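You operate a simulated robot arm through the tools that you are given. There is no shell and no other tool.

Carry out the task below with a simulated robot arm. There is one attempt and no reset: what you move stays moved.

JOB
Finish up at the shelf of the sample table. At the end: the start button of logger c31 is switched off; the deep drawer is shut; the purple brush from the shelf of the sample table is on the top of the sample table; the start button of logger c30 is switched off; whatever was shut is shut again. Leave all else as you found it, and nothing knocked over (what rides in a drawer may roll over).
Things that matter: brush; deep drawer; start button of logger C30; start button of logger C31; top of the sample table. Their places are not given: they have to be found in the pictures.

It is judged by the outcome, as a careful person would: the job done as asked, and still so three seconds after it is handed in. It fails if anything else is knocked over, pushed out of place, dropped, spilled or broken.

ROBOT AND FRAMES
A 7-joint arm with a two-finger parallel gripper, fixed in place. Base frame: the origin is at the foot of the arm, x ahead of it, y to its left, z up. Lengths are in cm, angles in degrees, forces in N, time in s.
Its first joint turns from -132.0 to 132.0 degrees. Payload 3.91 kg.
The tool frame sits at the grasp point between the pads (the TCP): z along the fingers, y along the line on which they close. The tips reach 3 cm beyond it. Largest opening 11 cm; finger width 2, thickness 1; the body of the gripper, 4.8 by 11.2 cm, starts 5.5 cm behind the TCP.
Orientation is told as [roll, pitch, yaw] about the base's x, y, z axes, in that order, counted from this pose: with the fingers straight down and closing along the base's y, the tool's x points along the base's -x, its y along +y and its z along -z.

CONTROLS
- The arm moves only by the tool move_arm. Its argument "plan" is a list of rows, each an object of numbers (a shift or turn left out is 0, a gripper value left out holds the last): "dx", "dy", "dz": the shift along the tool's x, y, z in units of 400 mm (1.0 is 400 mm); "rx", "ry", "rz": the turn, a rotation vector about the tool's x, y, z in units of 180 degrees (1.0 is 180 degrees); "hand": the finger opening in cm, from 0 to 11. In form: [{"dx": .., "dy": .., "dz": .., "rx": .., "ry": .., "rz": .., "hand": ..}, ...]. A call has 1 to 20 rows; each row is the pose to reach, as a shift and turn from the pose commanded when the call began, along the tool's axes at that moment. A call with a number of a shift or a turn outside -1 to 1 is refused whole. Rows are played at 5 a second. More than 5 cm and 8.6 degrees between two rows, or a gripper value outside its range, and nothing of the call is played. A pose out of reach is approached as far as the arm can. The call stops where the force on the tool passes 40 N (or 10 N more than at its start, if that is more) or the arm is blocked; 0.2 s more then pass. The fingers move at their own pace (about 10.8 cm/s each) and stop on an object; they squeeze with about 40 N. The grip force told is the motor's: it shows also when the fingers shut on nothing. Time passes only in rows, and 0.2 s behind the last, so rows that repeat a pose let the fingers close. It gives the time, the measured TCP pose, the force on the tool (base axes), the opening and the grip force at its end, in the units of the frame above (readings bear some noise), with the torque about the TCP (base axes, N m) and any sound that the robot's microphone picked up.
- Cameras (640 x 400 px; columns grow to the right, rows downward): "scene" is fixed at [40.04, -50.21, 157.46]; the picture's right is [0.99, 0.13, 0.00], its down [0.07, -0.53, -0.84] and it looks along [-0.11, 0.84, -0.54] (base axes); focal length 329 px, centre (320, 200). "wrist" rides on the gripper at [7.2, 1.7, -10.3] in the tool frame; the picture's right is [-0.23, 0.97, 0.00], its down [-0.76, -0.18, -0.62] and it looks along [-0.61, -0.14, 0.78] (tool axes); focal length 222 px, centre (320, 200).
- camera(camera): a new picture of that camera. The clock stands still meanwhile.
- point_at(camera, pixels): for up to 12 pixels [column, row] of the newest picture of that camera ("zoom" is the newest enlarged one), the place [x, y, z] in the base frame of the surface seen there, good to about 0.3 cm. The clock stands still meanwhile.
- zoom(camera, box): a new picture of the part [left, top, right, bottom] of that camera's present view, enlarged. The clock stands still meanwhile.
- job_done(): hands the job in; it is judged then, once.

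Open the gripper and draw the arm clear of the work before you hand the job in, unless the task says otherwise.

The tools are called by a JSON object that holds its "name" and its "arguments". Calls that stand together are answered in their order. move_arm: Moves the arm, as the interface text tells. Its arguments: {"type":"object","properties":{"plan":{"type":"array"}},"required":["plan"]} The other tools are called the same way: camera (camera) takes a picture; point_at (camera, pixels) gives the place of the surface under pixels of a picture; zoom (camera, box) takes an enlarged picture of a part of a camera's view; job_done () hands the job in.

At the start:

```text
time_s: 0.0
position: [16.92, 69.65, 113.8]
ee_rot: [0.0, -0.1, 0.0]
contact_force: [0.6, 0.0, -0.1]
ft_torque: [0.02, 0.02, -0.03]
finger_gap: 11.03
grasp_force: 0.0
```

scene: 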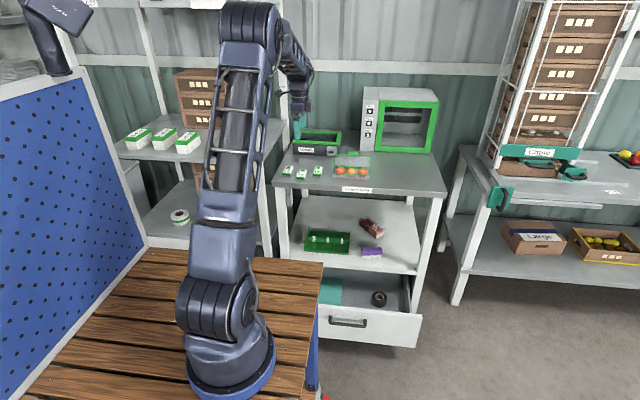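
wrist: 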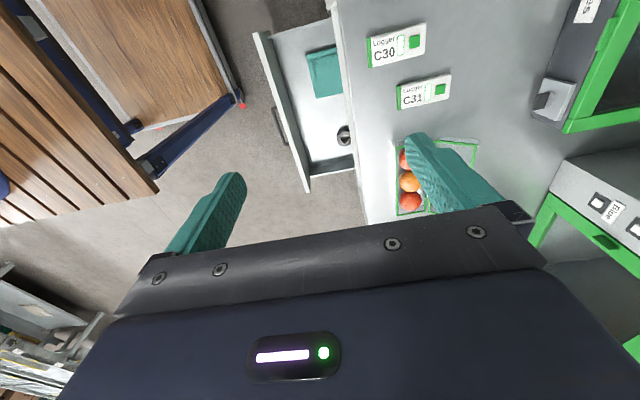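

The scene shows the sample table with the loggers near (300,172), the brush near (371,250) on the shelf, and the deep drawer open near (365,310). I'll zoom in for details.

{"name": "zoom", "arguments": {"camera": "scene", "box": [260, 120, 460, 245]}}

{"name": "zoom", "arguments": {"camera": "wrist", "box": [340, 0, 500, 100]}}

```text
3.20 times, centred on (360, 182) of scene
```

zoom: 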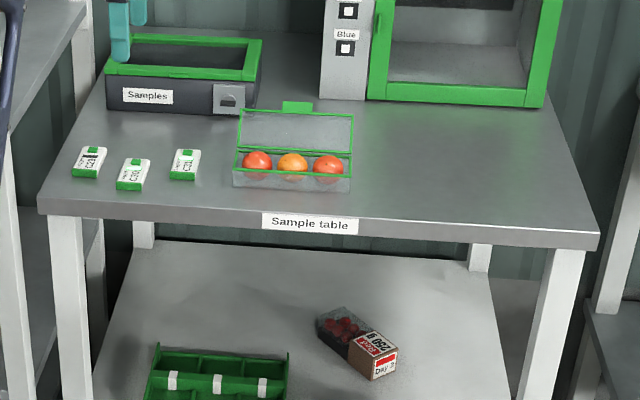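

```text
4.00 times, centred on (420, 50) of wrist
```

zoom: 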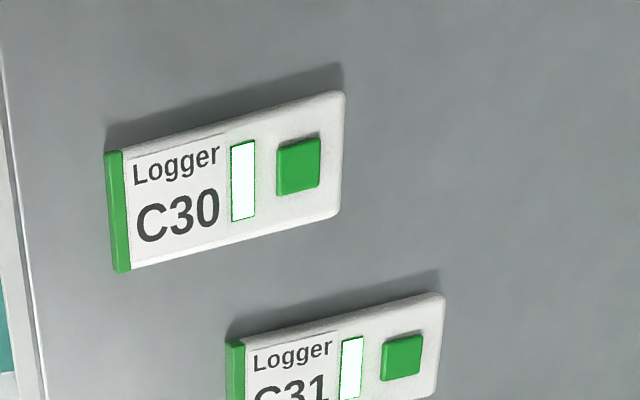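

The wrist zoom shows C30 and C31 with white lit windows and green buttons. I'll zoom in closer on the loggers and the shelf and drawer in the scene view.

{"name": "zoom", "arguments": {"camera": "scene", "box": [275, 160, 339, 200]}}

{"name": "zoom", "arguments": {"camera": "scene", "box": [280, 200, 440, 300]}}

{"name": "zoom", "arguments": {"camera": "scene", "box": [300, 260, 460, 360]}}

```text
10.00 times, centred on (307, 180) of scene
```

zoom: 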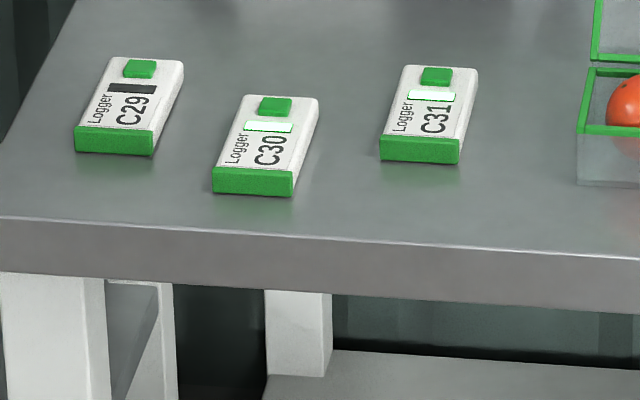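

```text
4.00 times, centred on (360, 250) of scene
```

zoom: 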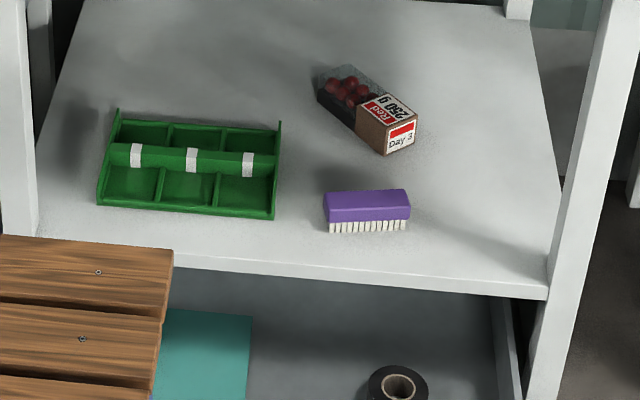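

```text
4.00 times, centred on (380, 310) of scene
```

zoom: 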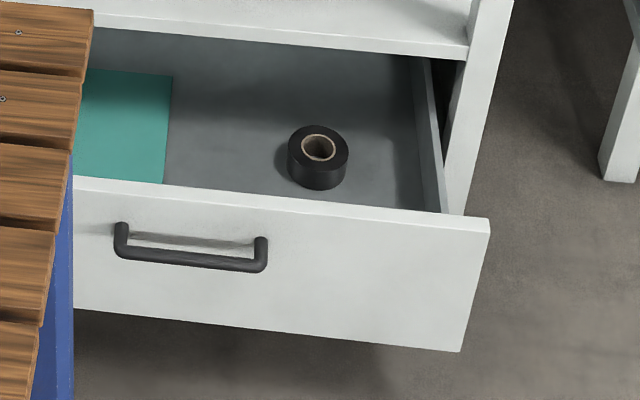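

C29's window is dark (off), while C30 and C31 are lit, so each needs one press. I'll measure key points: table, loggers, brush, shelf, drawer, tray.

{"name": "point_at", "arguments": {"camera": "zoom", "pixels": [[488, 225], [460, 340], [280, 200], [120, 240], [262, 250], [440, 180], [320, 150], [110, 75], [240, 120], [470, 45], [90, 20], [500, 20]]}}

{"name": "point_at", "arguments": {"camera": "scene", "pixels": [[302, 171], [319, 168], [289, 167], [275, 185], [445, 193], [368, 249], [371, 254], [360, 268], [330, 241], [372, 228], [350, 170], [420, 170]]}}

{"name": "point_at", "arguments": {"camera": "wrist", "pixels": [[414, 41], [440, 89], [400, 45], [425, 94], [375, 55], [405, 98], [330, 50], [390, 130], [500, 60], [500, 130]]}}

```text
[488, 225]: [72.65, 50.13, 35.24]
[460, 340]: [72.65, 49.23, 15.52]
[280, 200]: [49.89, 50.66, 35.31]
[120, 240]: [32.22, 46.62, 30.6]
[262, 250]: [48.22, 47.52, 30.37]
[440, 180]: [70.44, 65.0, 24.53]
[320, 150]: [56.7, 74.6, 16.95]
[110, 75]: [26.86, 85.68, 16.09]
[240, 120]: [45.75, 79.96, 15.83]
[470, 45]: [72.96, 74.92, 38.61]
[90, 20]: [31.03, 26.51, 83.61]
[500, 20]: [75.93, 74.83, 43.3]
```

```text
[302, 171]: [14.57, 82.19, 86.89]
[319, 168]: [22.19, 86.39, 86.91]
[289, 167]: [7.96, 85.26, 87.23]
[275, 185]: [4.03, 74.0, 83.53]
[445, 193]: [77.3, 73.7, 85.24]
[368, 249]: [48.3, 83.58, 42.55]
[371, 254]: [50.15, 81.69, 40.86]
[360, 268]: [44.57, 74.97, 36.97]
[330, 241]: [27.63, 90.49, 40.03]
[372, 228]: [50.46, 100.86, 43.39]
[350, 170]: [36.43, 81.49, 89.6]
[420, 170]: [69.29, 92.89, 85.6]
```

```text
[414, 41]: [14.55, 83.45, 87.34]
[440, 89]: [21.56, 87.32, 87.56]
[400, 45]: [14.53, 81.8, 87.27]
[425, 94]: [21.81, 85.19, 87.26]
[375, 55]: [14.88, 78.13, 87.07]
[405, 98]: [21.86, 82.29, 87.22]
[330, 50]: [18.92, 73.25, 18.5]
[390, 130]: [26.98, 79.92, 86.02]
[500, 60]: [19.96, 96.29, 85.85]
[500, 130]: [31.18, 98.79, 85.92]
```

Table top is at z≈85.6 and the shelf at z≈38.7; the drawer front is at y≈50. I'll check where the arm's foot and the bench lie, plus finer measurements of brush and drawer.

{"name": "point_at", "arguments": {"camera": "scene", "pixels": [[232, 390], [190, 380], [275, 350], [215, 205], [250, 30], [300, 390], [150, 255], [322, 300], [315, 380], [300, 50], [60, 370], [235, 345]]}}

{"name": "zoom", "arguments": {"camera": "scene", "box": [350, 235, 398, 265]}}

```text
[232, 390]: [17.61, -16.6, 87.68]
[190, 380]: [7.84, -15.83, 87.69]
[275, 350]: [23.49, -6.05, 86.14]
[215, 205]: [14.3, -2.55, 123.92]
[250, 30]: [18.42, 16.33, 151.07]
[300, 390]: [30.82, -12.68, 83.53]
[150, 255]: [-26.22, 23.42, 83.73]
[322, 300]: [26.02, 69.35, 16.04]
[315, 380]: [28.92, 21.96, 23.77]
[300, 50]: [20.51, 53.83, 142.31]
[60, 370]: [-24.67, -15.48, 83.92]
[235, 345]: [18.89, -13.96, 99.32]
```

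```text
13.33 times, centred on (374, 250) of scene
```

zoom: 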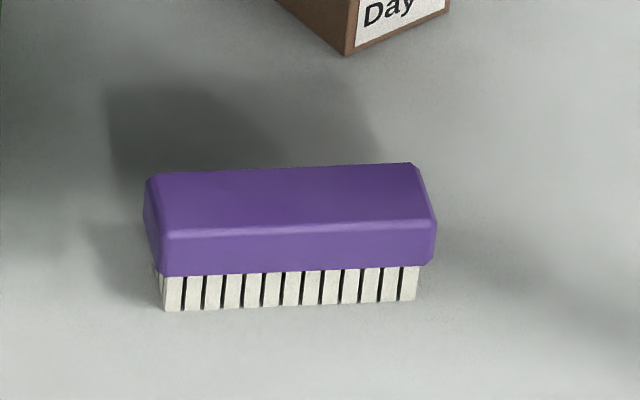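

The reported frames agree: bench top is z≈83.6 with edges at x≈31, y≈26.5. I'll measure the brush in the zoom I just took and look at the wrist shape of the arm.

{"name": "point_at", "arguments": {"camera": "zoom", "pixels": [[155, 180], [405, 170], [165, 225], [425, 215], [170, 268], [425, 258], [290, 195], [290, 250], [175, 300], [408, 292], [290, 325], [350, 45]]}}

{"name": "zoom", "arguments": {"camera": "scene", "box": [180, 0, 372, 120]}}

```text
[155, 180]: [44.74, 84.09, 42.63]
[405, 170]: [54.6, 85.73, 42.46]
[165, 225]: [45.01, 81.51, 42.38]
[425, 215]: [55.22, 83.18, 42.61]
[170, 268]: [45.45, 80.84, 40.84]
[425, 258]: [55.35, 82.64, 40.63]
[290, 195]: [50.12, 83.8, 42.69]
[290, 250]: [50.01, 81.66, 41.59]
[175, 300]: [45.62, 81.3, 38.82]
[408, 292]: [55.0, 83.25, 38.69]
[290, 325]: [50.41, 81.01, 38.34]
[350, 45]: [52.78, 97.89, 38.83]
```

```text
3.33 times, centred on (276, 60) of scene
```

zoom: 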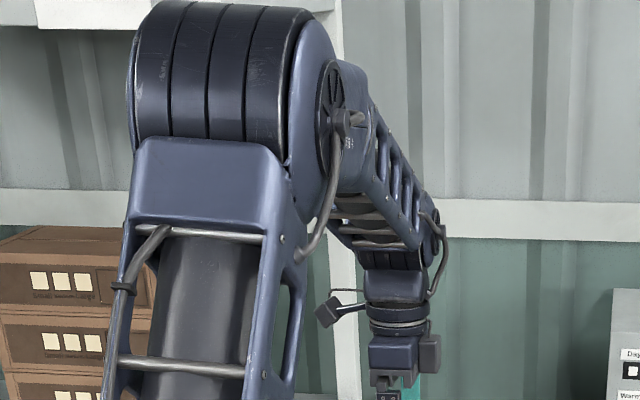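

The brush is centred near (50,83.3), 11 cm long along roughly x (yaw ≈ 9.5°), about 4 cm high. First the buttons: I'll measure the button edges precisely.

{"name": "zoom", "arguments": {"camera": "wrist", "box": [360, 10, 472, 110]}}

```text
4.00 times, centred on (416, 60) of wrist
```

zoom: 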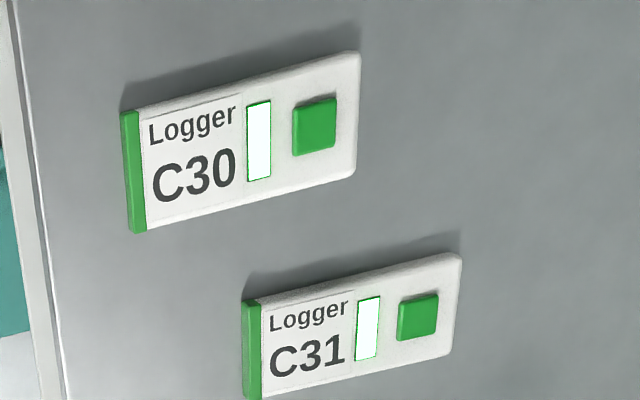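

Button C30 lies at zoom pixels (295-336, 97-155), C31 at (398-438, 294-340); I'll get their edges and the body height around them.

{"name": "point_at", "arguments": {"camera": "zoom", "pixels": [[300, 125], [332, 125], [316, 102], [316, 148], [316, 126], [347, 130], [418, 317], [402, 318], [434, 316], [418, 298], [418, 333], [448, 320]]}}

```text
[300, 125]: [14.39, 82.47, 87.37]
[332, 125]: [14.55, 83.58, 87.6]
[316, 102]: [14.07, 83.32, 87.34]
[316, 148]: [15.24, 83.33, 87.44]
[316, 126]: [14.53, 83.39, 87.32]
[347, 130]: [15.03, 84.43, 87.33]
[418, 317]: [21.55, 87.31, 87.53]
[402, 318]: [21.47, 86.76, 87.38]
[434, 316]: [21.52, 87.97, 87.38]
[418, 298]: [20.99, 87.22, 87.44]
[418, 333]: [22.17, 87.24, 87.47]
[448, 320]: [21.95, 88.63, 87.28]
```

Buttons are ≈1.6 cm square with tops at z≈87.5: C30 at (14.6, 83.2), C31 at (21.55, 87.35). I'll close the fingers and move above the C30 button.

{"name": "move_arm", "arguments": {"plan": [{"dx": 0.01, "dy": 0.06, "dz": 0.08, "hand": 0}, {"dx": 0.02, "dy": 0.12, "dz": 0.16}, {"dx": 0.03, "dy": 0.18, "dz": 0.24}, {"dx": 0.04, "dy": 0.24, "dz": 0.32}, {"dx": 0.05, "dy": 0.3, "dz": 0.4}, {"dx": 0.058, "dy": 0.339, "dz": 0.45}, {"dx": 0.058, "dy": 0.339, "dz": 0.47}]}}

{"name": "camera", "arguments": {"camera": "wrist"}}

{"name": "camera", "arguments": {"camera": "scene"}}

```text
time_s: 1.6
position: [14.53, 83.28, 95.12]
ee_rot: [0.0, 0.0, -0.1]
contact_force: [-0.7, 1.0, -0.4]
ft_torque: [0.02, -0.01, 0.01]
finger_gap: 0.0
grasp_force: 37.7
```

```text
taken
```

wrist: 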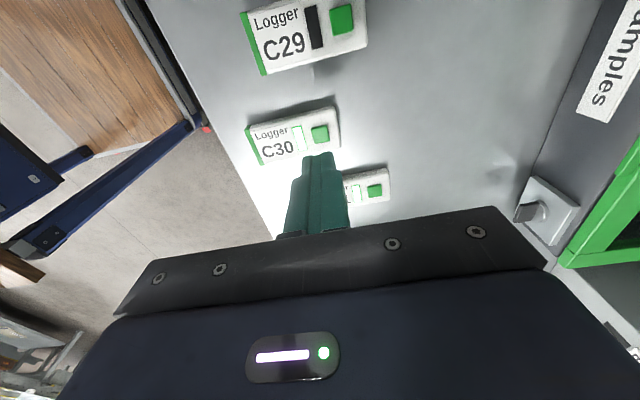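

```text
taken
```

scene: 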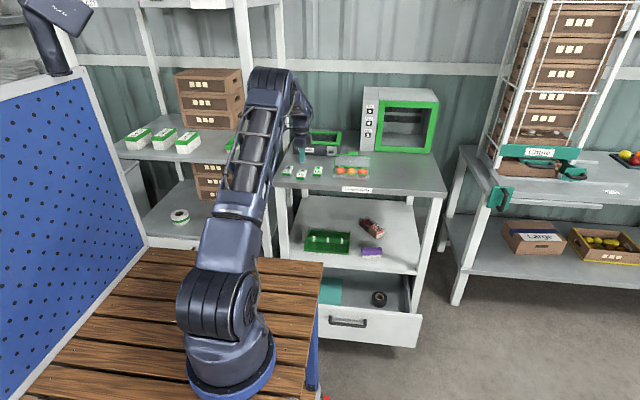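

Fingers are closed above C30 (button at wrist pixel (320,134)). I'll verify the position of both buttons from this closer view.

{"name": "point_at", "arguments": {"camera": "wrist", "pixels": [[320, 134], [313, 134], [327, 133], [320, 127], [320, 141], [374, 190], [336, 120], [383, 180], [319, 160], [341, 19]]}}

{"name": "zoom", "arguments": {"camera": "wrist", "box": [240, 80, 400, 240]}}

```text
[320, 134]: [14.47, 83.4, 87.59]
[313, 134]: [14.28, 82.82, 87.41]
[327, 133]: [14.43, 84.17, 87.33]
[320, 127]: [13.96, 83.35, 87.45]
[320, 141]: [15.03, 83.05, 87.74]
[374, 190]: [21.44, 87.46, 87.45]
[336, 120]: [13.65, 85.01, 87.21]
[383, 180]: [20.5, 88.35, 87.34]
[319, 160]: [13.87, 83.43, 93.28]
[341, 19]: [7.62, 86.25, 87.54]
```

```text
2.50 times, centred on (320, 160) of wrist
```

zoom: 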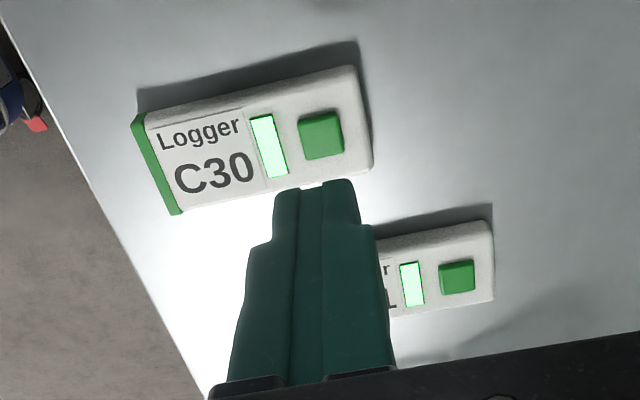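

C30's button centre is ≈(14.45, 83.45, 87.5). I descend slowly with small steps and watch force and sound.

{"name": "move_arm", "arguments": {"plan": [{"dx": 0.001, "dy": 0.004, "dz": 0.06}, {"dx": 0.001, "dy": 0.004, "dz": 0.1}, {"dx": 0.001, "dy": 0.004, "dz": 0.108}, {"dx": 0.001, "dy": 0.004, "dz": 0.113}, {"dx": 0.001, "dy": 0.004, "dz": 0.116}, {"dx": 0.001, "dy": 0.004, "dz": 0.119}]}}

```text
time_s: 3.0
position: [14.53, 83.33, 90.33]
ee_rot: [0.1, 0.0, 0.0]
contact_force: [-0.4, -0.2, 2.1]
ft_torque: [-0.04, 0.0, -0.05]
finger_gap: 0.01
grasp_force: 37.5
heard: click
```

A click was heard with only 2 N of contact. I'll rise 4 cm and check the display.

{"name": "move_arm", "arguments": {"plan": [{"dz": -0.03}, {"dz": -0.1}, {"dz": -0.12}]}}

{"name": "zoom", "arguments": {"camera": "wrist", "box": [240, 80, 400, 240]}}

{"name": "zoom", "arguments": {"camera": "scene", "box": [275, 160, 339, 200]}}

```text
time_s: 3.8
position: [14.26, 83.22, 95.26]
ee_rot: [0.0, 0.0, 0.0]
contact_force: [0.3, -0.5, 0.2]
ft_torque: [0.03, -0.05, 0.02]
finger_gap: 0.01
grasp_force: 37.3
```

```text
2.50 times, centred on (320, 160) of wrist
```

zoom: 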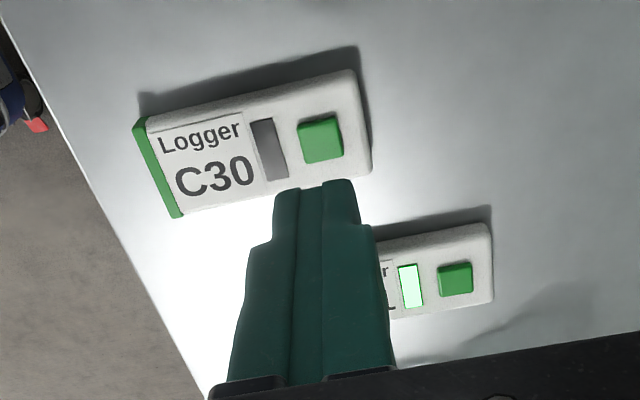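

```text
10.00 times, centred on (307, 180) of scene
```

zoom: 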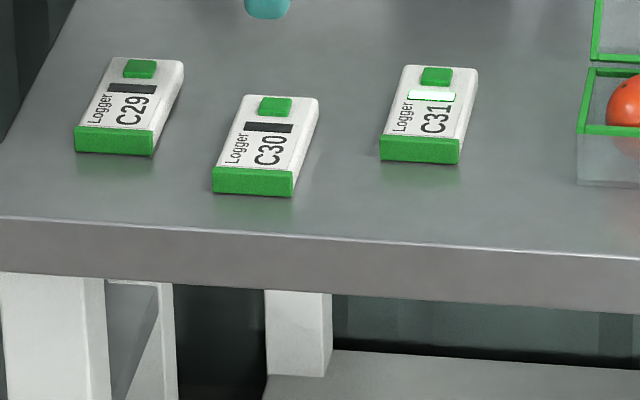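

C30's window is now dark. Next I move over C31's button at (21.5, 87.4) and press it the same way.

{"name": "move_arm", "arguments": {"plan": [{"dx": -0.087, "dy": 0.05}, {"dx": -0.1735, "dy": 0.101}, {"dx": -0.1735, "dy": 0.101}, {"dx": -0.1735, "dy": 0.101, "dz": 0.06}, {"dx": -0.1735, "dy": 0.101, "dz": 0.1}, {"dx": -0.1735, "dy": 0.101, "dz": 0.108}, {"dx": -0.1735, "dy": 0.101, "dz": 0.113}, {"dx": -0.1735, "dy": 0.101, "dz": 0.116}, {"dx": -0.1735, "dy": 0.101, "dz": 0.119}]}}

```text
time_s: 5.8
position: [21.47, 87.35, 90.29]
ee_rot: [0.1, 0.0, 0.0]
contact_force: [0.7, 0.8, 2.0]
ft_torque: [-0.01, -0.01, -0.03]
finger_gap: 0.0
grasp_force: 38.2
heard: click
```

Click heard again. I rise and check the display.

{"name": "move_arm", "arguments": {"plan": [{"dz": -0.03}, {"dz": -0.1}, {"dz": -0.2}, {"dz": -0.3}]}}

{"name": "zoom", "arguments": {"camera": "scene", "box": [275, 160, 339, 200]}}

{"name": "camera", "arguments": {"camera": "wrist"}}

```text
time_s: 6.8
position: [21.41, 87.59, 102.22]
ee_rot: [0.0, -0.1, 0.0]
contact_force: [1.0, 0.1, -1.4]
ft_torque: [-0.06, 0.02, 0.0]
finger_gap: 0.0
grasp_force: 37.7
```

```text
10.00 times, centred on (307, 180) of scene
```

zoom: 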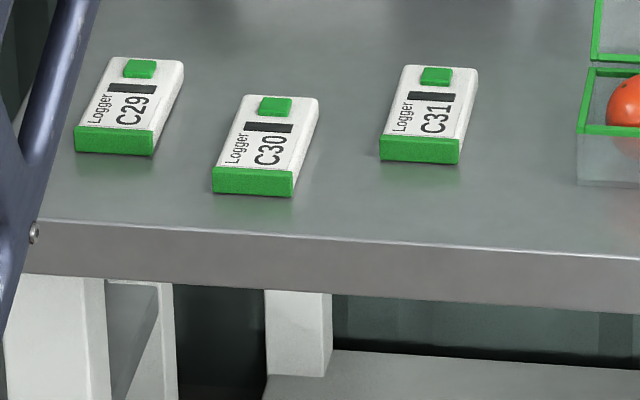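

```text
taken
```

wrist: 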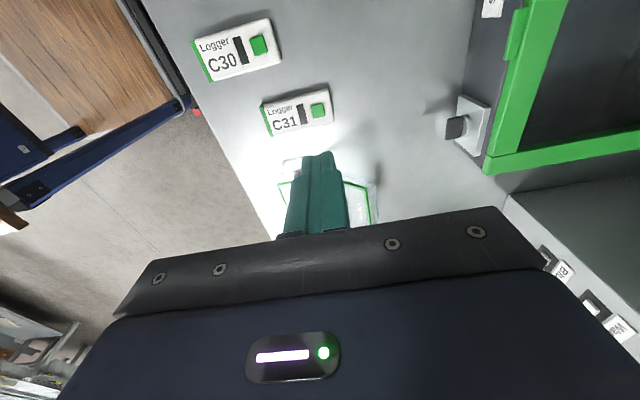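

Both windows are dark now. Next the drawer: I back away from the table while yawing the tool by 90° so the fingers close along x, ending around (45.5, 49, 102).

{"name": "move_arm", "arguments": {"plan": [{"dx": -0.055, "dy": -0.086, "rz": -0.0455}, {"dx": -0.109, "dy": -0.173, "rz": -0.0909}, {"dx": -0.164, "dy": -0.259, "rz": -0.1364}, {"dx": -0.218, "dy": -0.345, "rz": -0.1818}, {"dx": -0.273, "dy": -0.432, "rz": -0.2273}, {"dx": -0.327, "dy": -0.518, "rz": -0.2727}, {"dx": -0.382, "dy": -0.605, "rz": -0.3182}, {"dx": -0.436, "dy": -0.691, "rz": -0.3636}, {"dx": -0.491, "dy": -0.777, "rz": -0.4091}, {"dx": -0.545, "dy": -0.864, "rz": -0.4545}, {"dx": -0.6, "dy": -0.95, "rz": -0.5}]}}

{"name": "camera", "arguments": {"camera": "scene"}}

{"name": "camera", "arguments": {"camera": "wrist"}}

```text
time_s: 9.2
position: [45.55, 49.22, 102.42]
ee_rot: [0.0, 0.0, 90.2]
contact_force: [-0.6, 0.2, -0.5]
ft_torque: [-0.02, -0.03, -0.02]
finger_gap: 0.0
grasp_force: 37.6
```

```text
taken
```

scene: 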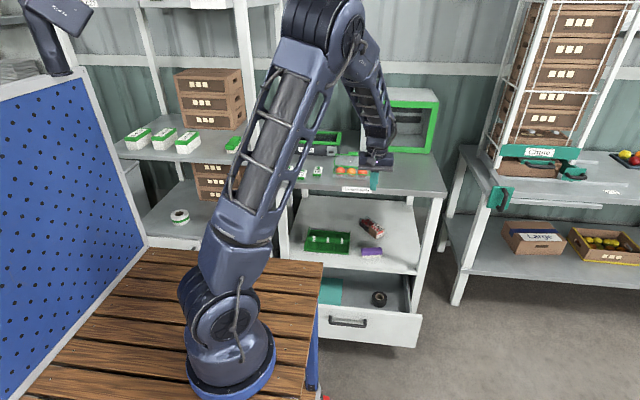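

```text
taken
```

wrist: 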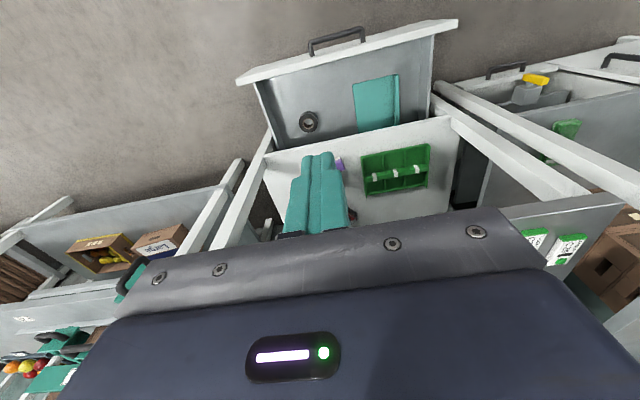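

The tool is now yawed, in front of the table above the open drawer. I'll move to x≈54, y≈40 (right of the handle), descending half way while tilting the tool 30° forward.

{"name": "move_arm", "arguments": {"plan": [{"dx": 0.045, "dy": -0.042, "dz": 0.06}, {"dx": 0.09, "dy": -0.085, "dz": 0.14}, {"dx": 0.135, "dy": -0.127, "dz": 0.22, "ry": -0.02}, {"dx": 0.18, "dy": -0.17, "dz": 0.3, "ry": -0.04}, {"dx": 0.225, "dy": -0.2125, "dz": 0.39, "ry": -0.06}, {"dx": 0.225, "dy": -0.2125, "dz": 0.5, "ry": -0.08}, {"dx": 0.225, "dy": -0.2125, "dz": 0.61, "ry": -0.1}, {"dx": 0.225, "dy": -0.2125, "dz": 0.72, "ry": -0.13}, {"dx": 0.225, "dy": -0.2125, "dz": 0.83, "ry": -0.15}, {"dx": 0.225, "dy": -0.2125, "dz": 0.94, "ry": -0.1667}]}}

{"name": "camera", "arguments": {"camera": "scene"}}

{"name": "camera", "arguments": {"camera": "wrist"}}

```text
time_s: 11.4
position: [53.84, 40.3, 64.94]
ee_rot: [-0.1, -30.0, 90.0]
contact_force: [-0.5, 0.3, 0.0]
ft_torque: [-0.08, 0.0, 0.04]
finger_gap: 0.0
grasp_force: 37.9
```

```text
taken
```

scene: 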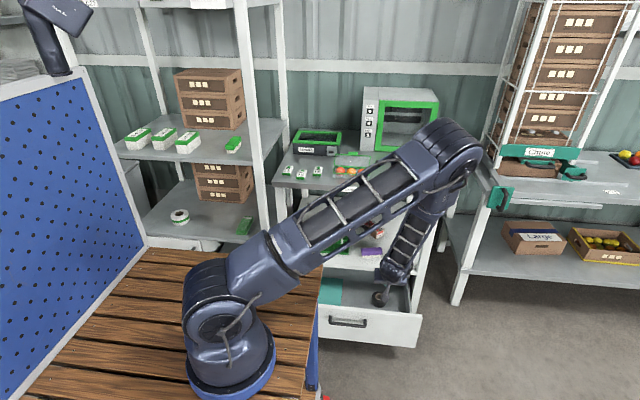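

```text
taken
```

wrist: 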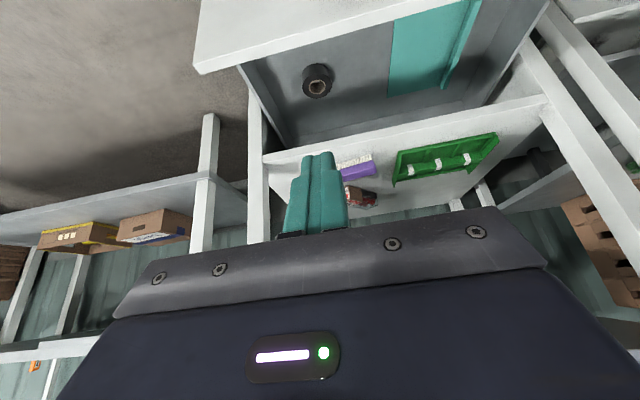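

The arm is clear; the tool is at (53.8, 40.3, 65) tilted 30°. I'll go straight down in front of the drawer panel to z≈33.6.

{"name": "move_arm", "arguments": {"plan": [{"dx": 0.056, "dz": 0.097}, {"dx": 0.112, "dz": 0.194}, {"dx": 0.168, "dz": 0.291}, {"dx": 0.224, "dz": 0.388}, {"dx": 0.28, "dz": 0.485}, {"dx": 0.336, "dz": 0.582}, {"dx": 0.391, "dz": 0.678}]}}

{"name": "camera", "arguments": {"camera": "scene"}}

{"name": "camera", "arguments": {"camera": "wrist"}}

```text
time_s: 13.0
position: [53.74, 40.32, 33.58]
ee_rot: [0.1, -30.0, 90.1]
contact_force: [0.3, -0.5, 0.1]
ft_torque: [0.03, 0.03, 0.01]
finger_gap: 0.0
grasp_force: 37.8
```

```text
taken
```

scene: 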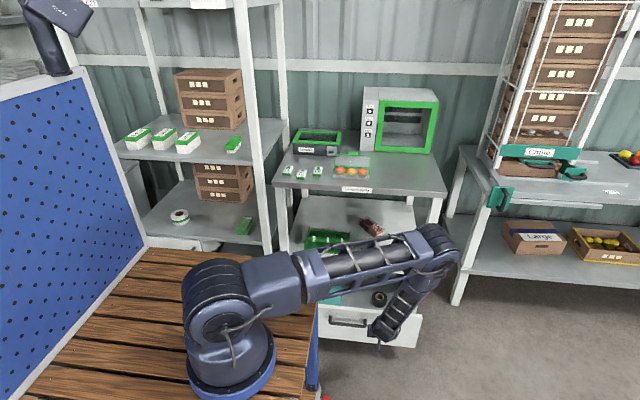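

```text
taken
```

wrist: 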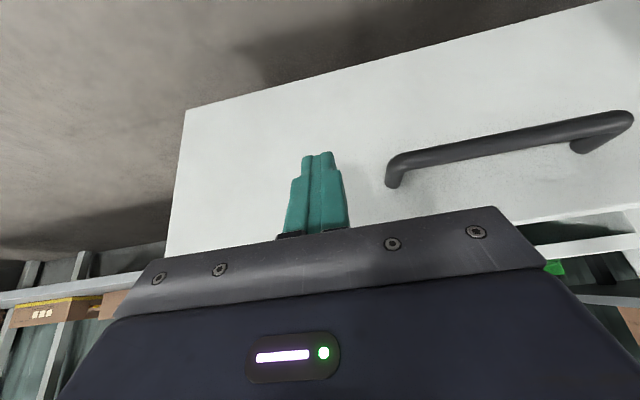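

The fingertips face the drawer panel right of the handle with clear space. I push forward (+y) slowly, first 12 cm.

{"name": "move_arm", "arguments": {"plan": [{"dx": -0.065, "dz": 0.0375}, {"dx": -0.119, "dz": 0.069}, {"dx": -0.141, "dz": 0.081}, {"dx": -0.162, "dz": 0.094}, {"dx": -0.195, "dz": 0.1125}, {"dx": -0.227, "dz": 0.131}, {"dx": -0.26, "dz": 0.15}]}}

{"name": "camera", "arguments": {"camera": "wrist"}}

```text
time_s: 14.6
position: [53.96, 52.53, 33.49]
ee_rot: [0.0, -30.1, 90.0]
contact_force: [0.0, -0.2, -0.3]
ft_torque: [0.01, 0.03, 0.0]
finger_gap: 0.01
grasp_force: 37.7
```

```text
taken
```

wrist: 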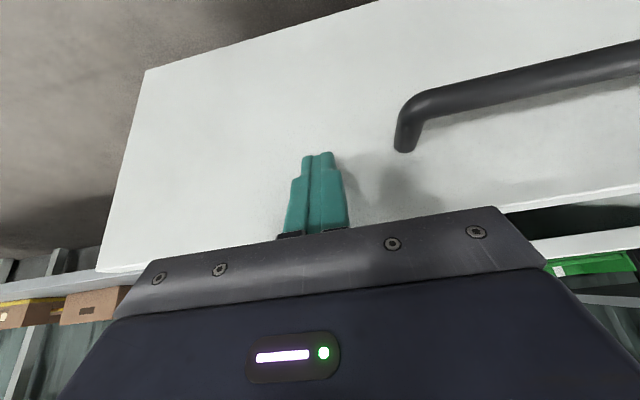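

The TCP is at y=52.5 with little force; I check the panel's distance to see whether it is moving.

{"name": "point_at", "arguments": {"camera": "wrist", "pixels": [[320, 120], [260, 180], [500, 150], [318, 155], [480, 80], [560, 250]]}}

{"name": "camera", "arguments": {"camera": "scene"}}

```text
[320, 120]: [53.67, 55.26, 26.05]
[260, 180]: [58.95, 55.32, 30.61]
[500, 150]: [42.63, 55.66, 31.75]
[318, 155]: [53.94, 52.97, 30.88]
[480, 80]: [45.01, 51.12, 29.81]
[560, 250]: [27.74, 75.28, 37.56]
```

```text
taken
```

scene: 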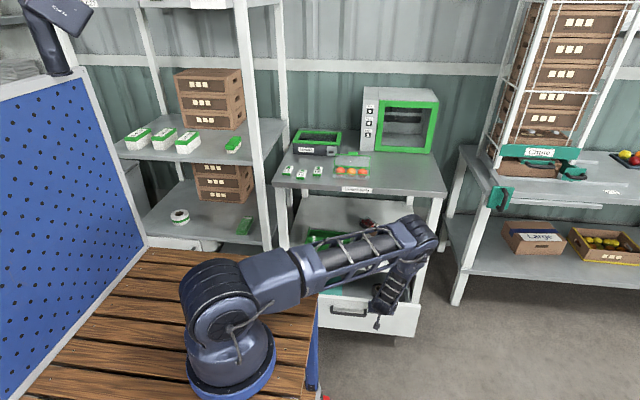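

The drawer slid to y≈55.3, moving freely. I check where the elbow is relative to the table's right leg before pushing on.

{"name": "point_at", "arguments": {"camera": "scene", "pixels": [[418, 232], [435, 245], [400, 218], [408, 260], [390, 300], [340, 250], [300, 265], [436, 225], [378, 325]]}}

{"name": "zoom", "arguments": {"camera": "scene", "box": [260, 190, 480, 350]}}

```text
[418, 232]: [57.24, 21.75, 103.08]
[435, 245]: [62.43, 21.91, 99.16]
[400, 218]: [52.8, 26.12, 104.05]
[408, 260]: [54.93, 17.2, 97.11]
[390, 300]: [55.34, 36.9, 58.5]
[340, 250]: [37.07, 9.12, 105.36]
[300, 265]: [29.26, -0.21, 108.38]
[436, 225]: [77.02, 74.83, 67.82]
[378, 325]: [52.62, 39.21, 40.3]
```

```text
2.50 times, centred on (370, 270) of scene
```

zoom: 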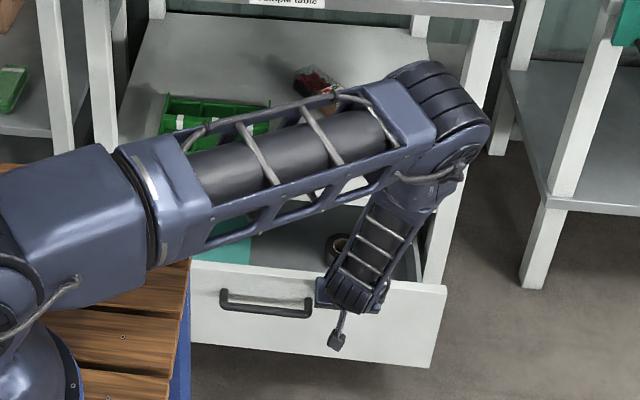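

The elbow is at about (60,22,100), well clear of the table. I keep pushing another 17 cm.

{"name": "move_arm", "arguments": {"plan": [{"dx": -0.0325, "dz": 0.0188}, {"dx": -0.075, "dz": 0.0435}, {"dx": -0.1185, "dz": 0.0685}, {"dx": -0.162, "dz": 0.0935}, {"dx": -0.205, "dz": 0.1185}, {"dx": -0.2485, "dz": 0.1435}, {"dx": -0.292, "dz": 0.1685}, {"dx": -0.325, "dz": 0.1875}, {"dx": -0.346, "dz": 0.2}, {"dx": -0.368, "dz": 0.2125}]}}

{"name": "camera", "arguments": {"camera": "scene"}}

{"name": "camera", "arguments": {"camera": "wrist"}}

{"name": "point_at", "arguments": {"camera": "wrist", "pixels": [[320, 120], [260, 180], [500, 150], [560, 250], [560, 240]]}}

```text
time_s: 16.8
position: [54.11, 69.46, 33.52]
ee_rot: [0.0, -30.1, 90.1]
contact_force: [0.1, 0.3, -0.4]
ft_torque: [0.02, 0.02, 0.0]
finger_gap: 0.01
grasp_force: 37.4
```

```text
taken
```

scene: 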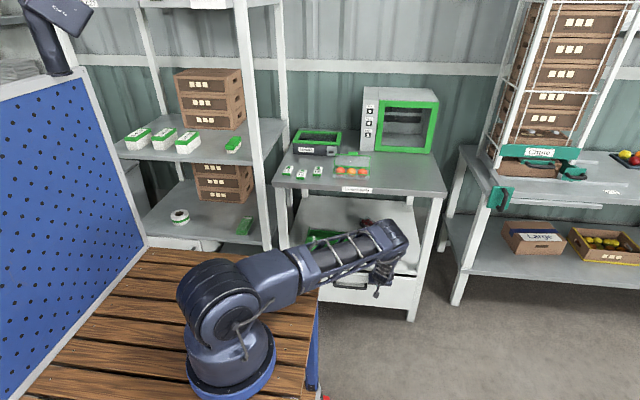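

```text
taken
```

wrist: 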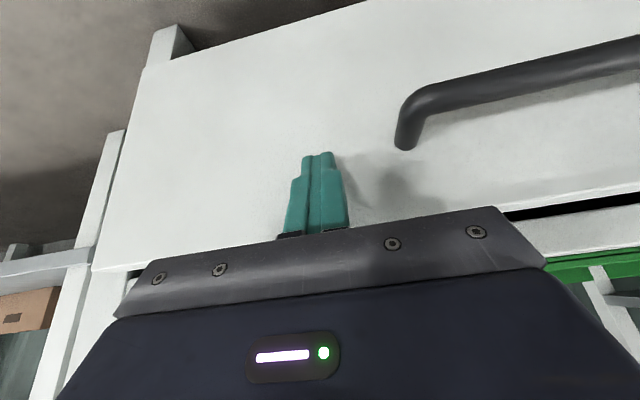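

```text
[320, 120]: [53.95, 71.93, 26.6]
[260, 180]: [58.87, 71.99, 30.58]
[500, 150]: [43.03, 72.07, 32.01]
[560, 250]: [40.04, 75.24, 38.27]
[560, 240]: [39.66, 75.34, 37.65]
```

The panel is at y≈72 while the shelf front is at 75.3, so I keep pushing gently until it meets resistance.

{"name": "move_arm", "arguments": {"plan": [{"dx": -0.0217, "dz": 0.0125}, {"dx": -0.0433, "dz": 0.025}, {"dx": -0.054, "dz": 0.031}, {"dx": -0.065, "dz": 0.0375}, {"dx": -0.076, "dz": 0.044}, {"dx": -0.0866, "dz": 0.05}, {"dx": -0.097, "dz": 0.056}, {"dx": -0.108, "dz": 0.0625}]}}

{"name": "camera", "arguments": {"camera": "wrist"}}

{"name": "point_at", "arguments": {"camera": "wrist", "pixels": [[320, 120], [260, 180], [500, 150], [560, 250], [560, 240], [100, 200]]}}

```text
time_s: 17.9
position: [54.09, 72.11, 33.37]
ee_rot: [0.1, -29.7, 90.0]
contact_force: [-0.1, -6.2, 6.3]
ft_torque: [0.01, 0.08, -0.02]
finger_gap: 0.01
grasp_force: 37.2
stopped in row 5: the force on the tool passed its limit at 108 N (the readings are from after the stop); the commanded pose is now the measured one
```

```text
taken
```

wrist: 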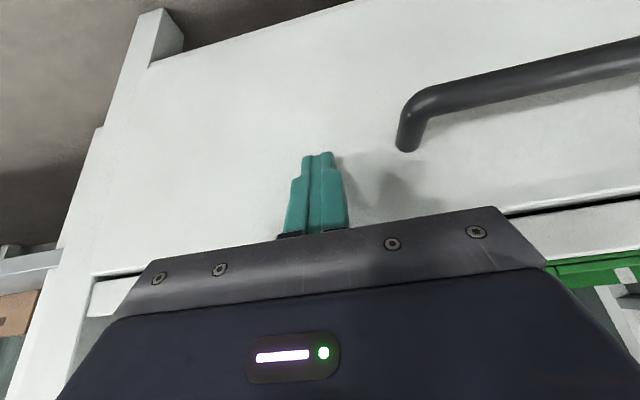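

```text
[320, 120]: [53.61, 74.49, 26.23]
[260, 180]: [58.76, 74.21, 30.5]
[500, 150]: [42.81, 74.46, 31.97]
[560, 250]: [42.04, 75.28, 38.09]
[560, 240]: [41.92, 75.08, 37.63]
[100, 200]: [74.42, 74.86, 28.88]
```

Force rose sharply with the panel face at y≈74.4, flush with the legs (74.9): the drawer is against its stop. I retreat and rise, then check it.

{"name": "move_arm", "arguments": {"plan": [{"dx": 0.03, "dz": -0.0175}, {"dx": 0.108, "dz": -0.0625}, {"dx": 0.216, "dz": -0.125}, {"dx": 0.325, "dz": -0.1875}, {"dx": 0.27, "dz": -0.284}, {"dx": 0.214, "dz": -0.381}, {"dx": 0.158, "dz": -0.478}, {"dx": 0.1, "dz": -0.575}, {"dx": 0.044, "dz": -0.672}, {"dx": -0.0125, "dz": -0.7725}]}}

{"name": "camera", "arguments": {"camera": "scene"}}

{"name": "camera", "arguments": {"camera": "wrist"}}

```text
refused: row 4 steps farther than a row can; nothing moved
```

```text
taken
```

scene: 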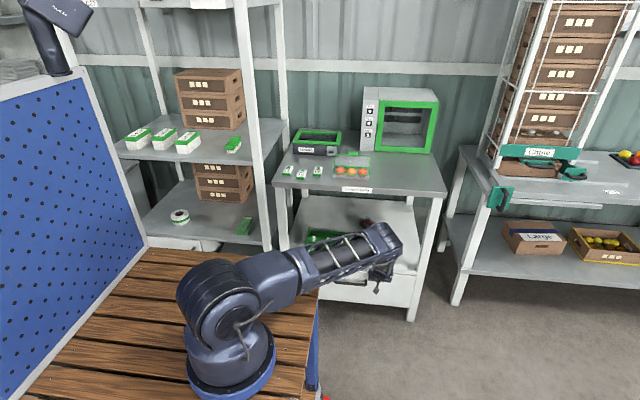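

```text
taken
```

wrist: 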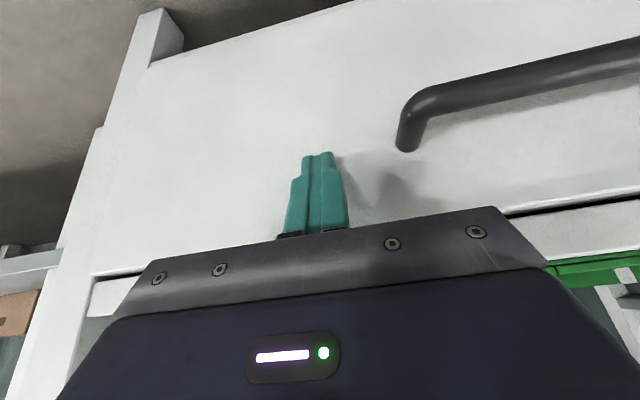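

The retreat plan was refused for one step slightly above 5 cm; the picture is unchanged with the drawer shut. I repeat it with smaller steps.

{"name": "move_arm", "arguments": {"plan": [{"dx": 0.03, "dz": -0.0175}, {"dx": 0.1, "dz": -0.058}, {"dx": 0.2, "dz": -0.1155}, {"dx": 0.3, "dz": -0.173}, {"dx": 0.325, "dz": -0.1875}, {"dx": 0.27, "dz": -0.284}, {"dx": 0.214, "dz": -0.381}, {"dx": 0.158, "dz": -0.478}, {"dx": 0.1, "dz": -0.575}, {"dx": 0.044, "dz": -0.672}, {"dx": -0.0125, "dz": -0.7725}]}}

{"name": "camera", "arguments": {"camera": "scene"}}

{"name": "camera", "arguments": {"camera": "wrist"}}

```text
time_s: 20.2
position: [54.3, 57.08, 60.42]
ee_rot: [0.1, -29.7, 90.0]
contact_force: [-0.1, 0.2, -0.2]
ft_torque: [0.01, -0.01, -0.01]
finger_gap: 0.01
grasp_force: 37.3
```

```text
taken
```

scene: 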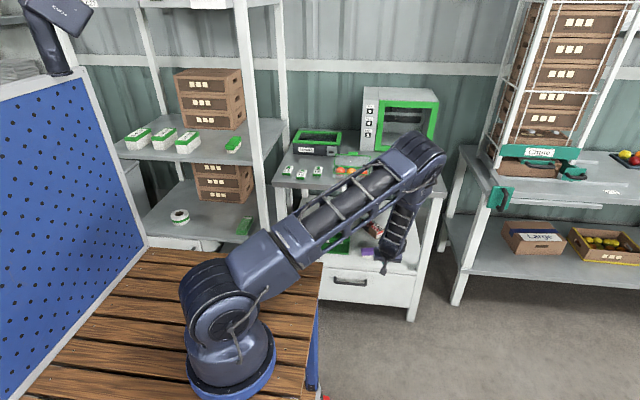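

```text
taken
```

wrist: 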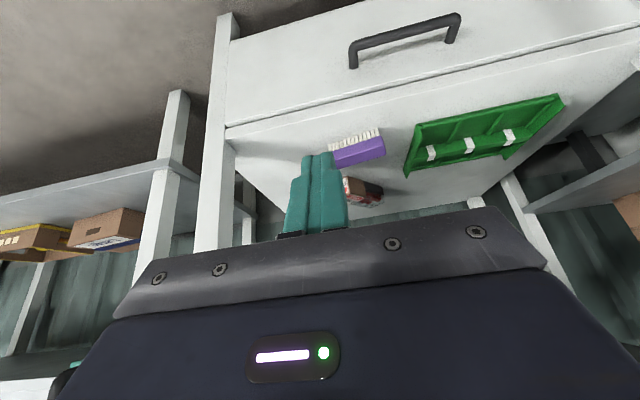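

The drawer looks shut. I verify the panel position and re-measure the brush from this wrist view.

{"name": "point_at", "arguments": {"camera": "wrist", "pixels": [[300, 70], [500, 60], [300, 130], [220, 60], [210, 150]]}}

{"name": "zoom", "arguments": {"camera": "wrist", "box": [310, 110, 438, 210]}}

```text
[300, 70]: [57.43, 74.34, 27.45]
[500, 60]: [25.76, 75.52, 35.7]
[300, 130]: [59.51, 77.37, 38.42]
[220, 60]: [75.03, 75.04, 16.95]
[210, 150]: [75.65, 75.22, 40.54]
```

```text
4.00 times, centred on (374, 160) of wrist
```

zoom: 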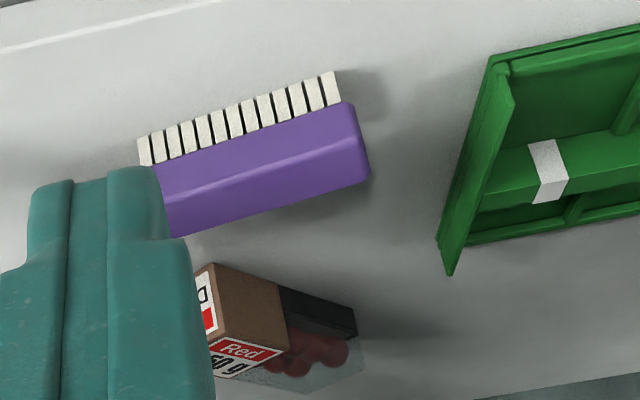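

Panel face stays at y≈74.35 (stop reached). Now measure brush corners in this zoom.

{"name": "point_at", "arguments": {"camera": "zoom", "pixels": [[165, 178], [345, 115], [172, 225], [360, 175], [260, 165], [260, 195], [335, 85], [145, 150], [475, 90], [450, 265], [190, 265], [345, 340]]}}

```text
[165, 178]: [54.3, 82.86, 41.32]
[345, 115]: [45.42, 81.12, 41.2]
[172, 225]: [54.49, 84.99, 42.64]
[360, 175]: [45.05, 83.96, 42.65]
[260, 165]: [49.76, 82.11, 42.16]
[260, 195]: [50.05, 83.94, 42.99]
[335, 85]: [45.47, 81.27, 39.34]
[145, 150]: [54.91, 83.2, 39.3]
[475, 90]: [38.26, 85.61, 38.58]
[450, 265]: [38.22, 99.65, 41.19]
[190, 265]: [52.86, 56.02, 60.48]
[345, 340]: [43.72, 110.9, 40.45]
```

The brush centre is (50, 83.4), top z≈42.7, rotated ≈9.5°, with the front face at y≈82 at x=50. I reorient the tool (yaw 9.5°, tilted 20° forward, closing across the brush) in free space and open to 6.5 cm.

{"name": "move_arm", "arguments": {"plan": [{"dy": 0.011, "dz": 0.024, "rx": 0.00255, "ry": 0.00599, "rz": 0.04506, "hand": 6.5}, {"dy": 0.0215, "dz": 0.049, "rx": 0.0051, "ry": 0.01198, "rz": 0.09012}, {"dy": 0.032, "dz": 0.073, "rx": 0.00765, "ry": 0.01797, "rz": 0.13518}, {"dy": 0.043, "dz": 0.097, "rx": 0.0102, "ry": 0.02396, "rz": 0.18024}, {"dy": 0.054, "dz": 0.1215, "rx": 0.01275, "ry": 0.02995, "rz": 0.2253}, {"dy": 0.0645, "dz": 0.146, "rx": 0.0153, "ry": 0.03594, "rz": 0.27036}, {"dy": 0.075, "dz": 0.17, "rx": 0.01785, "ry": 0.04193, "rz": 0.31542}, {"dy": 0.086, "dz": 0.194, "rx": 0.0204, "ry": 0.04792, "rz": 0.36048}, {"dy": 0.097, "dz": 0.2185, "rx": 0.02295, "ry": 0.05391, "rz": 0.40554}, {"dy": 0.1075, "dz": 0.243, "rx": 0.0255, "ry": 0.0599, "rz": 0.4506}]}}

{"name": "camera", "arguments": {"camera": "scene"}}

{"name": "camera", "arguments": {"camera": "wrist"}}

```text
time_s: 22.4
position: [49.95, 62.09, 51.92]
ee_rot: [19.7, 0.2, 9.4]
contact_force: [-0.1, 0.7, -0.6]
ft_torque: [-0.02, -0.01, 0.02]
finger_gap: 6.49
grasp_force: 0.1
```

```text
taken
```

scene: 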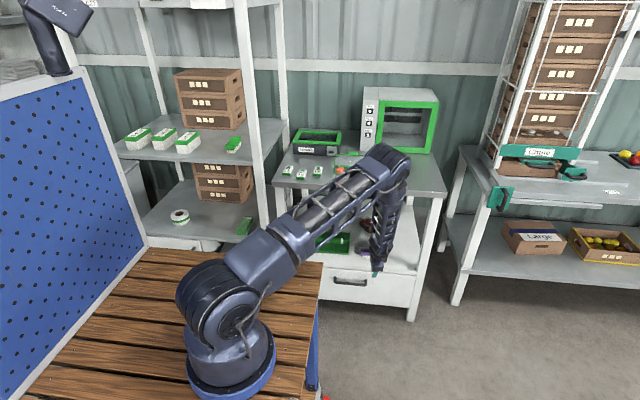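

```text
taken
```

wrist: 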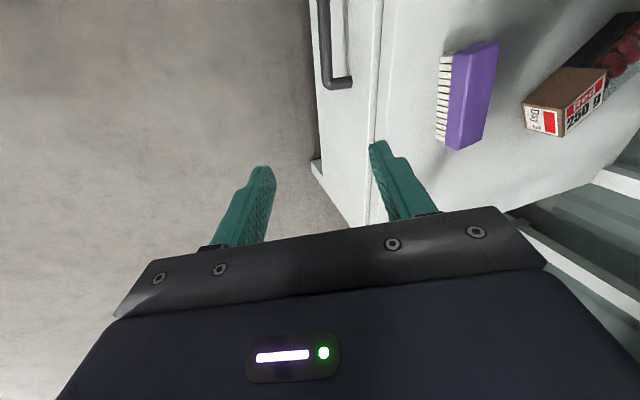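

Orientation reached: roll 19.7, yaw 9.4. I check forearm location against the table's front edge before moving in.

{"name": "point_at", "arguments": {"camera": "scene", "pixels": [[385, 152], [403, 160], [395, 185], [388, 215], [382, 245], [345, 195], [300, 225], [377, 268], [350, 190], [330, 192]]}}

{"name": "zoom", "arguments": {"camera": "scene", "box": [280, 130, 440, 290]}}

```text
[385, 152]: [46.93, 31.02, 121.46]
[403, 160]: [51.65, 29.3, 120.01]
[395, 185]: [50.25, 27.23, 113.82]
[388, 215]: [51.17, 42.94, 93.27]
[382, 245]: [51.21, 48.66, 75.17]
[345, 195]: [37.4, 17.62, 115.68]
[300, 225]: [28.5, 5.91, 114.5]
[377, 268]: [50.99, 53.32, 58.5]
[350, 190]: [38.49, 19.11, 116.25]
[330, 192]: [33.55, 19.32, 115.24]
```

```text
2.50 times, centred on (360, 210) of scene
```

zoom: 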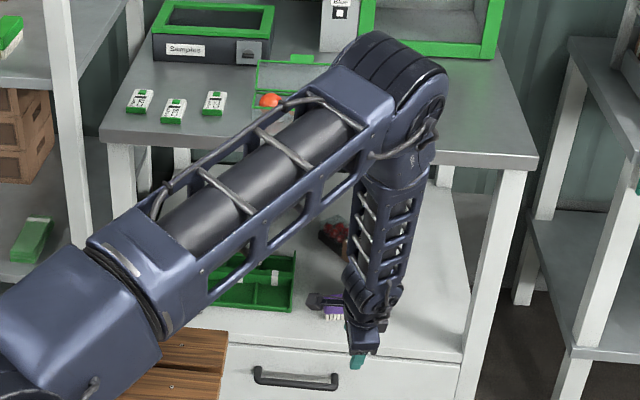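

The elbow (z≈113) and forearm should pass under the table edge with a few cm margin. I advance over the brush at TCP z≈47.8, tips above the brush top.

{"name": "move_arm", "arguments": {"plan": [{"dx": -0.011, "dy": 0.0558, "dz": 0.034}, {"dx": -0.022, "dy": 0.1117, "dz": 0.068}, {"dx": -0.033, "dy": 0.1675, "dz": 0.102}, {"dx": -0.044, "dy": 0.2233, "dz": 0.136}, {"dx": -0.055, "dy": 0.279, "dz": 0.17}]}}

{"name": "camera", "arguments": {"camera": "scene"}}

{"name": "camera", "arguments": {"camera": "wrist"}}

```text
time_s: 23.6
position: [50.11, 74.97, 49.28]
ee_rot: [19.7, 0.1, 9.4]
contact_force: [-0.5, -0.2, 0.4]
ft_torque: [0.0, 0.05, 0.03]
finger_gap: 6.48
grasp_force: 0.0
```

```text
taken
```

scene: 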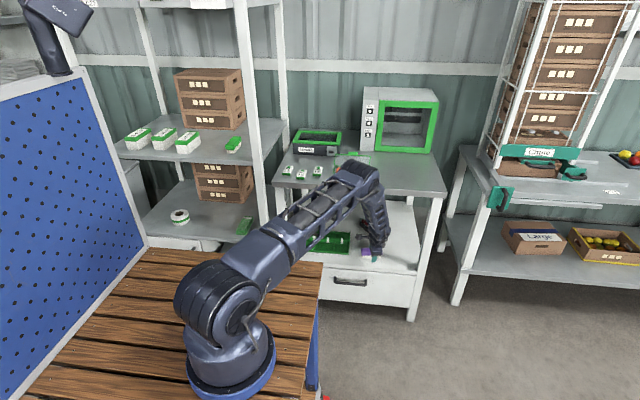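

```text
taken
```

wrist: 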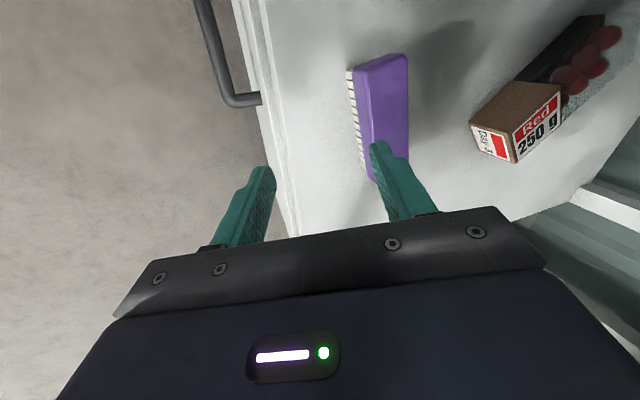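

So far clear; the brush lies between the finger lines in the wrist view. I check the forearm against the table edge with a zoom, and re-measure the brush.

{"name": "zoom", "arguments": {"camera": "scene", "box": [310, 140, 430, 270]}}

{"name": "point_at", "arguments": {"camera": "wrist", "pixels": [[385, 100], [362, 80], [404, 65], [404, 120], [358, 120], [372, 130]]}}

{"name": "point_at", "arguments": {"camera": "scene", "pixels": [[360, 165], [376, 170], [370, 190], [380, 215], [375, 200], [384, 225], [400, 190], [400, 196]]}}

```text
3.08 times, centred on (370, 205) of scene
```

zoom: 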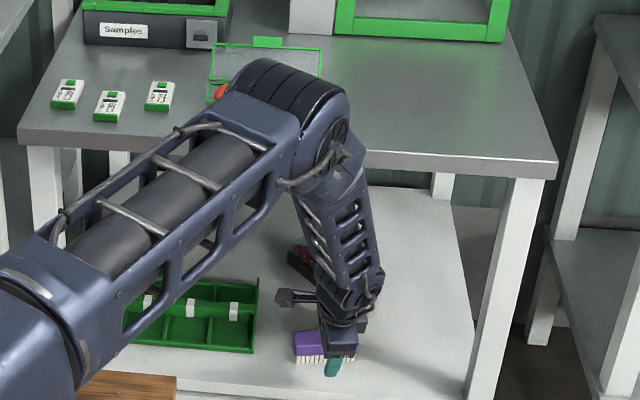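

```text
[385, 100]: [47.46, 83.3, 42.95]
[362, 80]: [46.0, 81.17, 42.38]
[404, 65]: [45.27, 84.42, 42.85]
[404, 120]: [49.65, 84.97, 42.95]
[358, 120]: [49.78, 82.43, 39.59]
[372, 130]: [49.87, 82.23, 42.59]
```

```text
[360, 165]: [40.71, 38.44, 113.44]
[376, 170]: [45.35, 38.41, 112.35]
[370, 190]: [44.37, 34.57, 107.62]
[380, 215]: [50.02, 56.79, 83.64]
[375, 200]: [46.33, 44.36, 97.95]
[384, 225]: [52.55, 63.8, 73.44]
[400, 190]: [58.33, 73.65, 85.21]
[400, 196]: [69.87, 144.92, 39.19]
```

Table edge bottom is near z≈81 at y≈73.7 and the forearm still has several cm. I advance 4 cm more and look again.

{"name": "move_arm", "arguments": {"plan": [{"dx": -0.0083, "dy": 0.042, "dz": 0.0255}, {"dx": -0.0167, "dy": 0.0839, "dz": 0.051}]}}

{"name": "zoom", "arguments": {"camera": "scene", "box": [310, 140, 430, 270]}}

{"name": "camera", "arguments": {"camera": "wrist"}}

{"name": "point_at", "arguments": {"camera": "zoom", "pixels": [[340, 170], [350, 190], [360, 210], [370, 240], [345, 150], [320, 200], [340, 240], [360, 270], [400, 157], [400, 170], [350, 330]]}}

```text
time_s: 24.2
position: [50.0, 78.95, 48.45]
ee_rot: [19.6, 0.1, 9.6]
contact_force: [0.4, 0.5, -0.5]
ft_torque: [0.0, 0.04, -0.02]
finger_gap: 6.49
grasp_force: 0.1
```

```text
3.08 times, centred on (370, 205) of scene
```

zoom: 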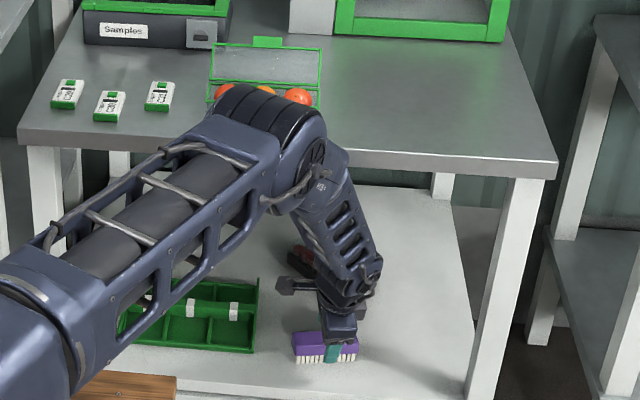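

```text
taken
```

wrist: 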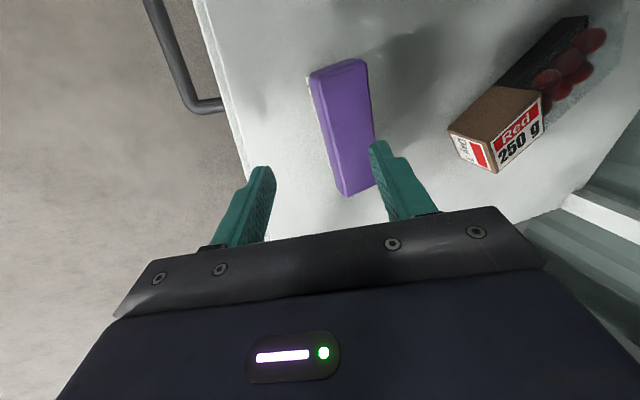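

```text
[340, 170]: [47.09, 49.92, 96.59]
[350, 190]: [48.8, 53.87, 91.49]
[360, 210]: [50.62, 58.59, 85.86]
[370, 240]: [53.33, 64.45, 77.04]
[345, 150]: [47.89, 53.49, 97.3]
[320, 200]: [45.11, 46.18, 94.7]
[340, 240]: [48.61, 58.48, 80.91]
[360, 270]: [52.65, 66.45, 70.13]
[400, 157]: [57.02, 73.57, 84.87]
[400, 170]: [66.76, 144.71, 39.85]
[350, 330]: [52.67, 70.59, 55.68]
```

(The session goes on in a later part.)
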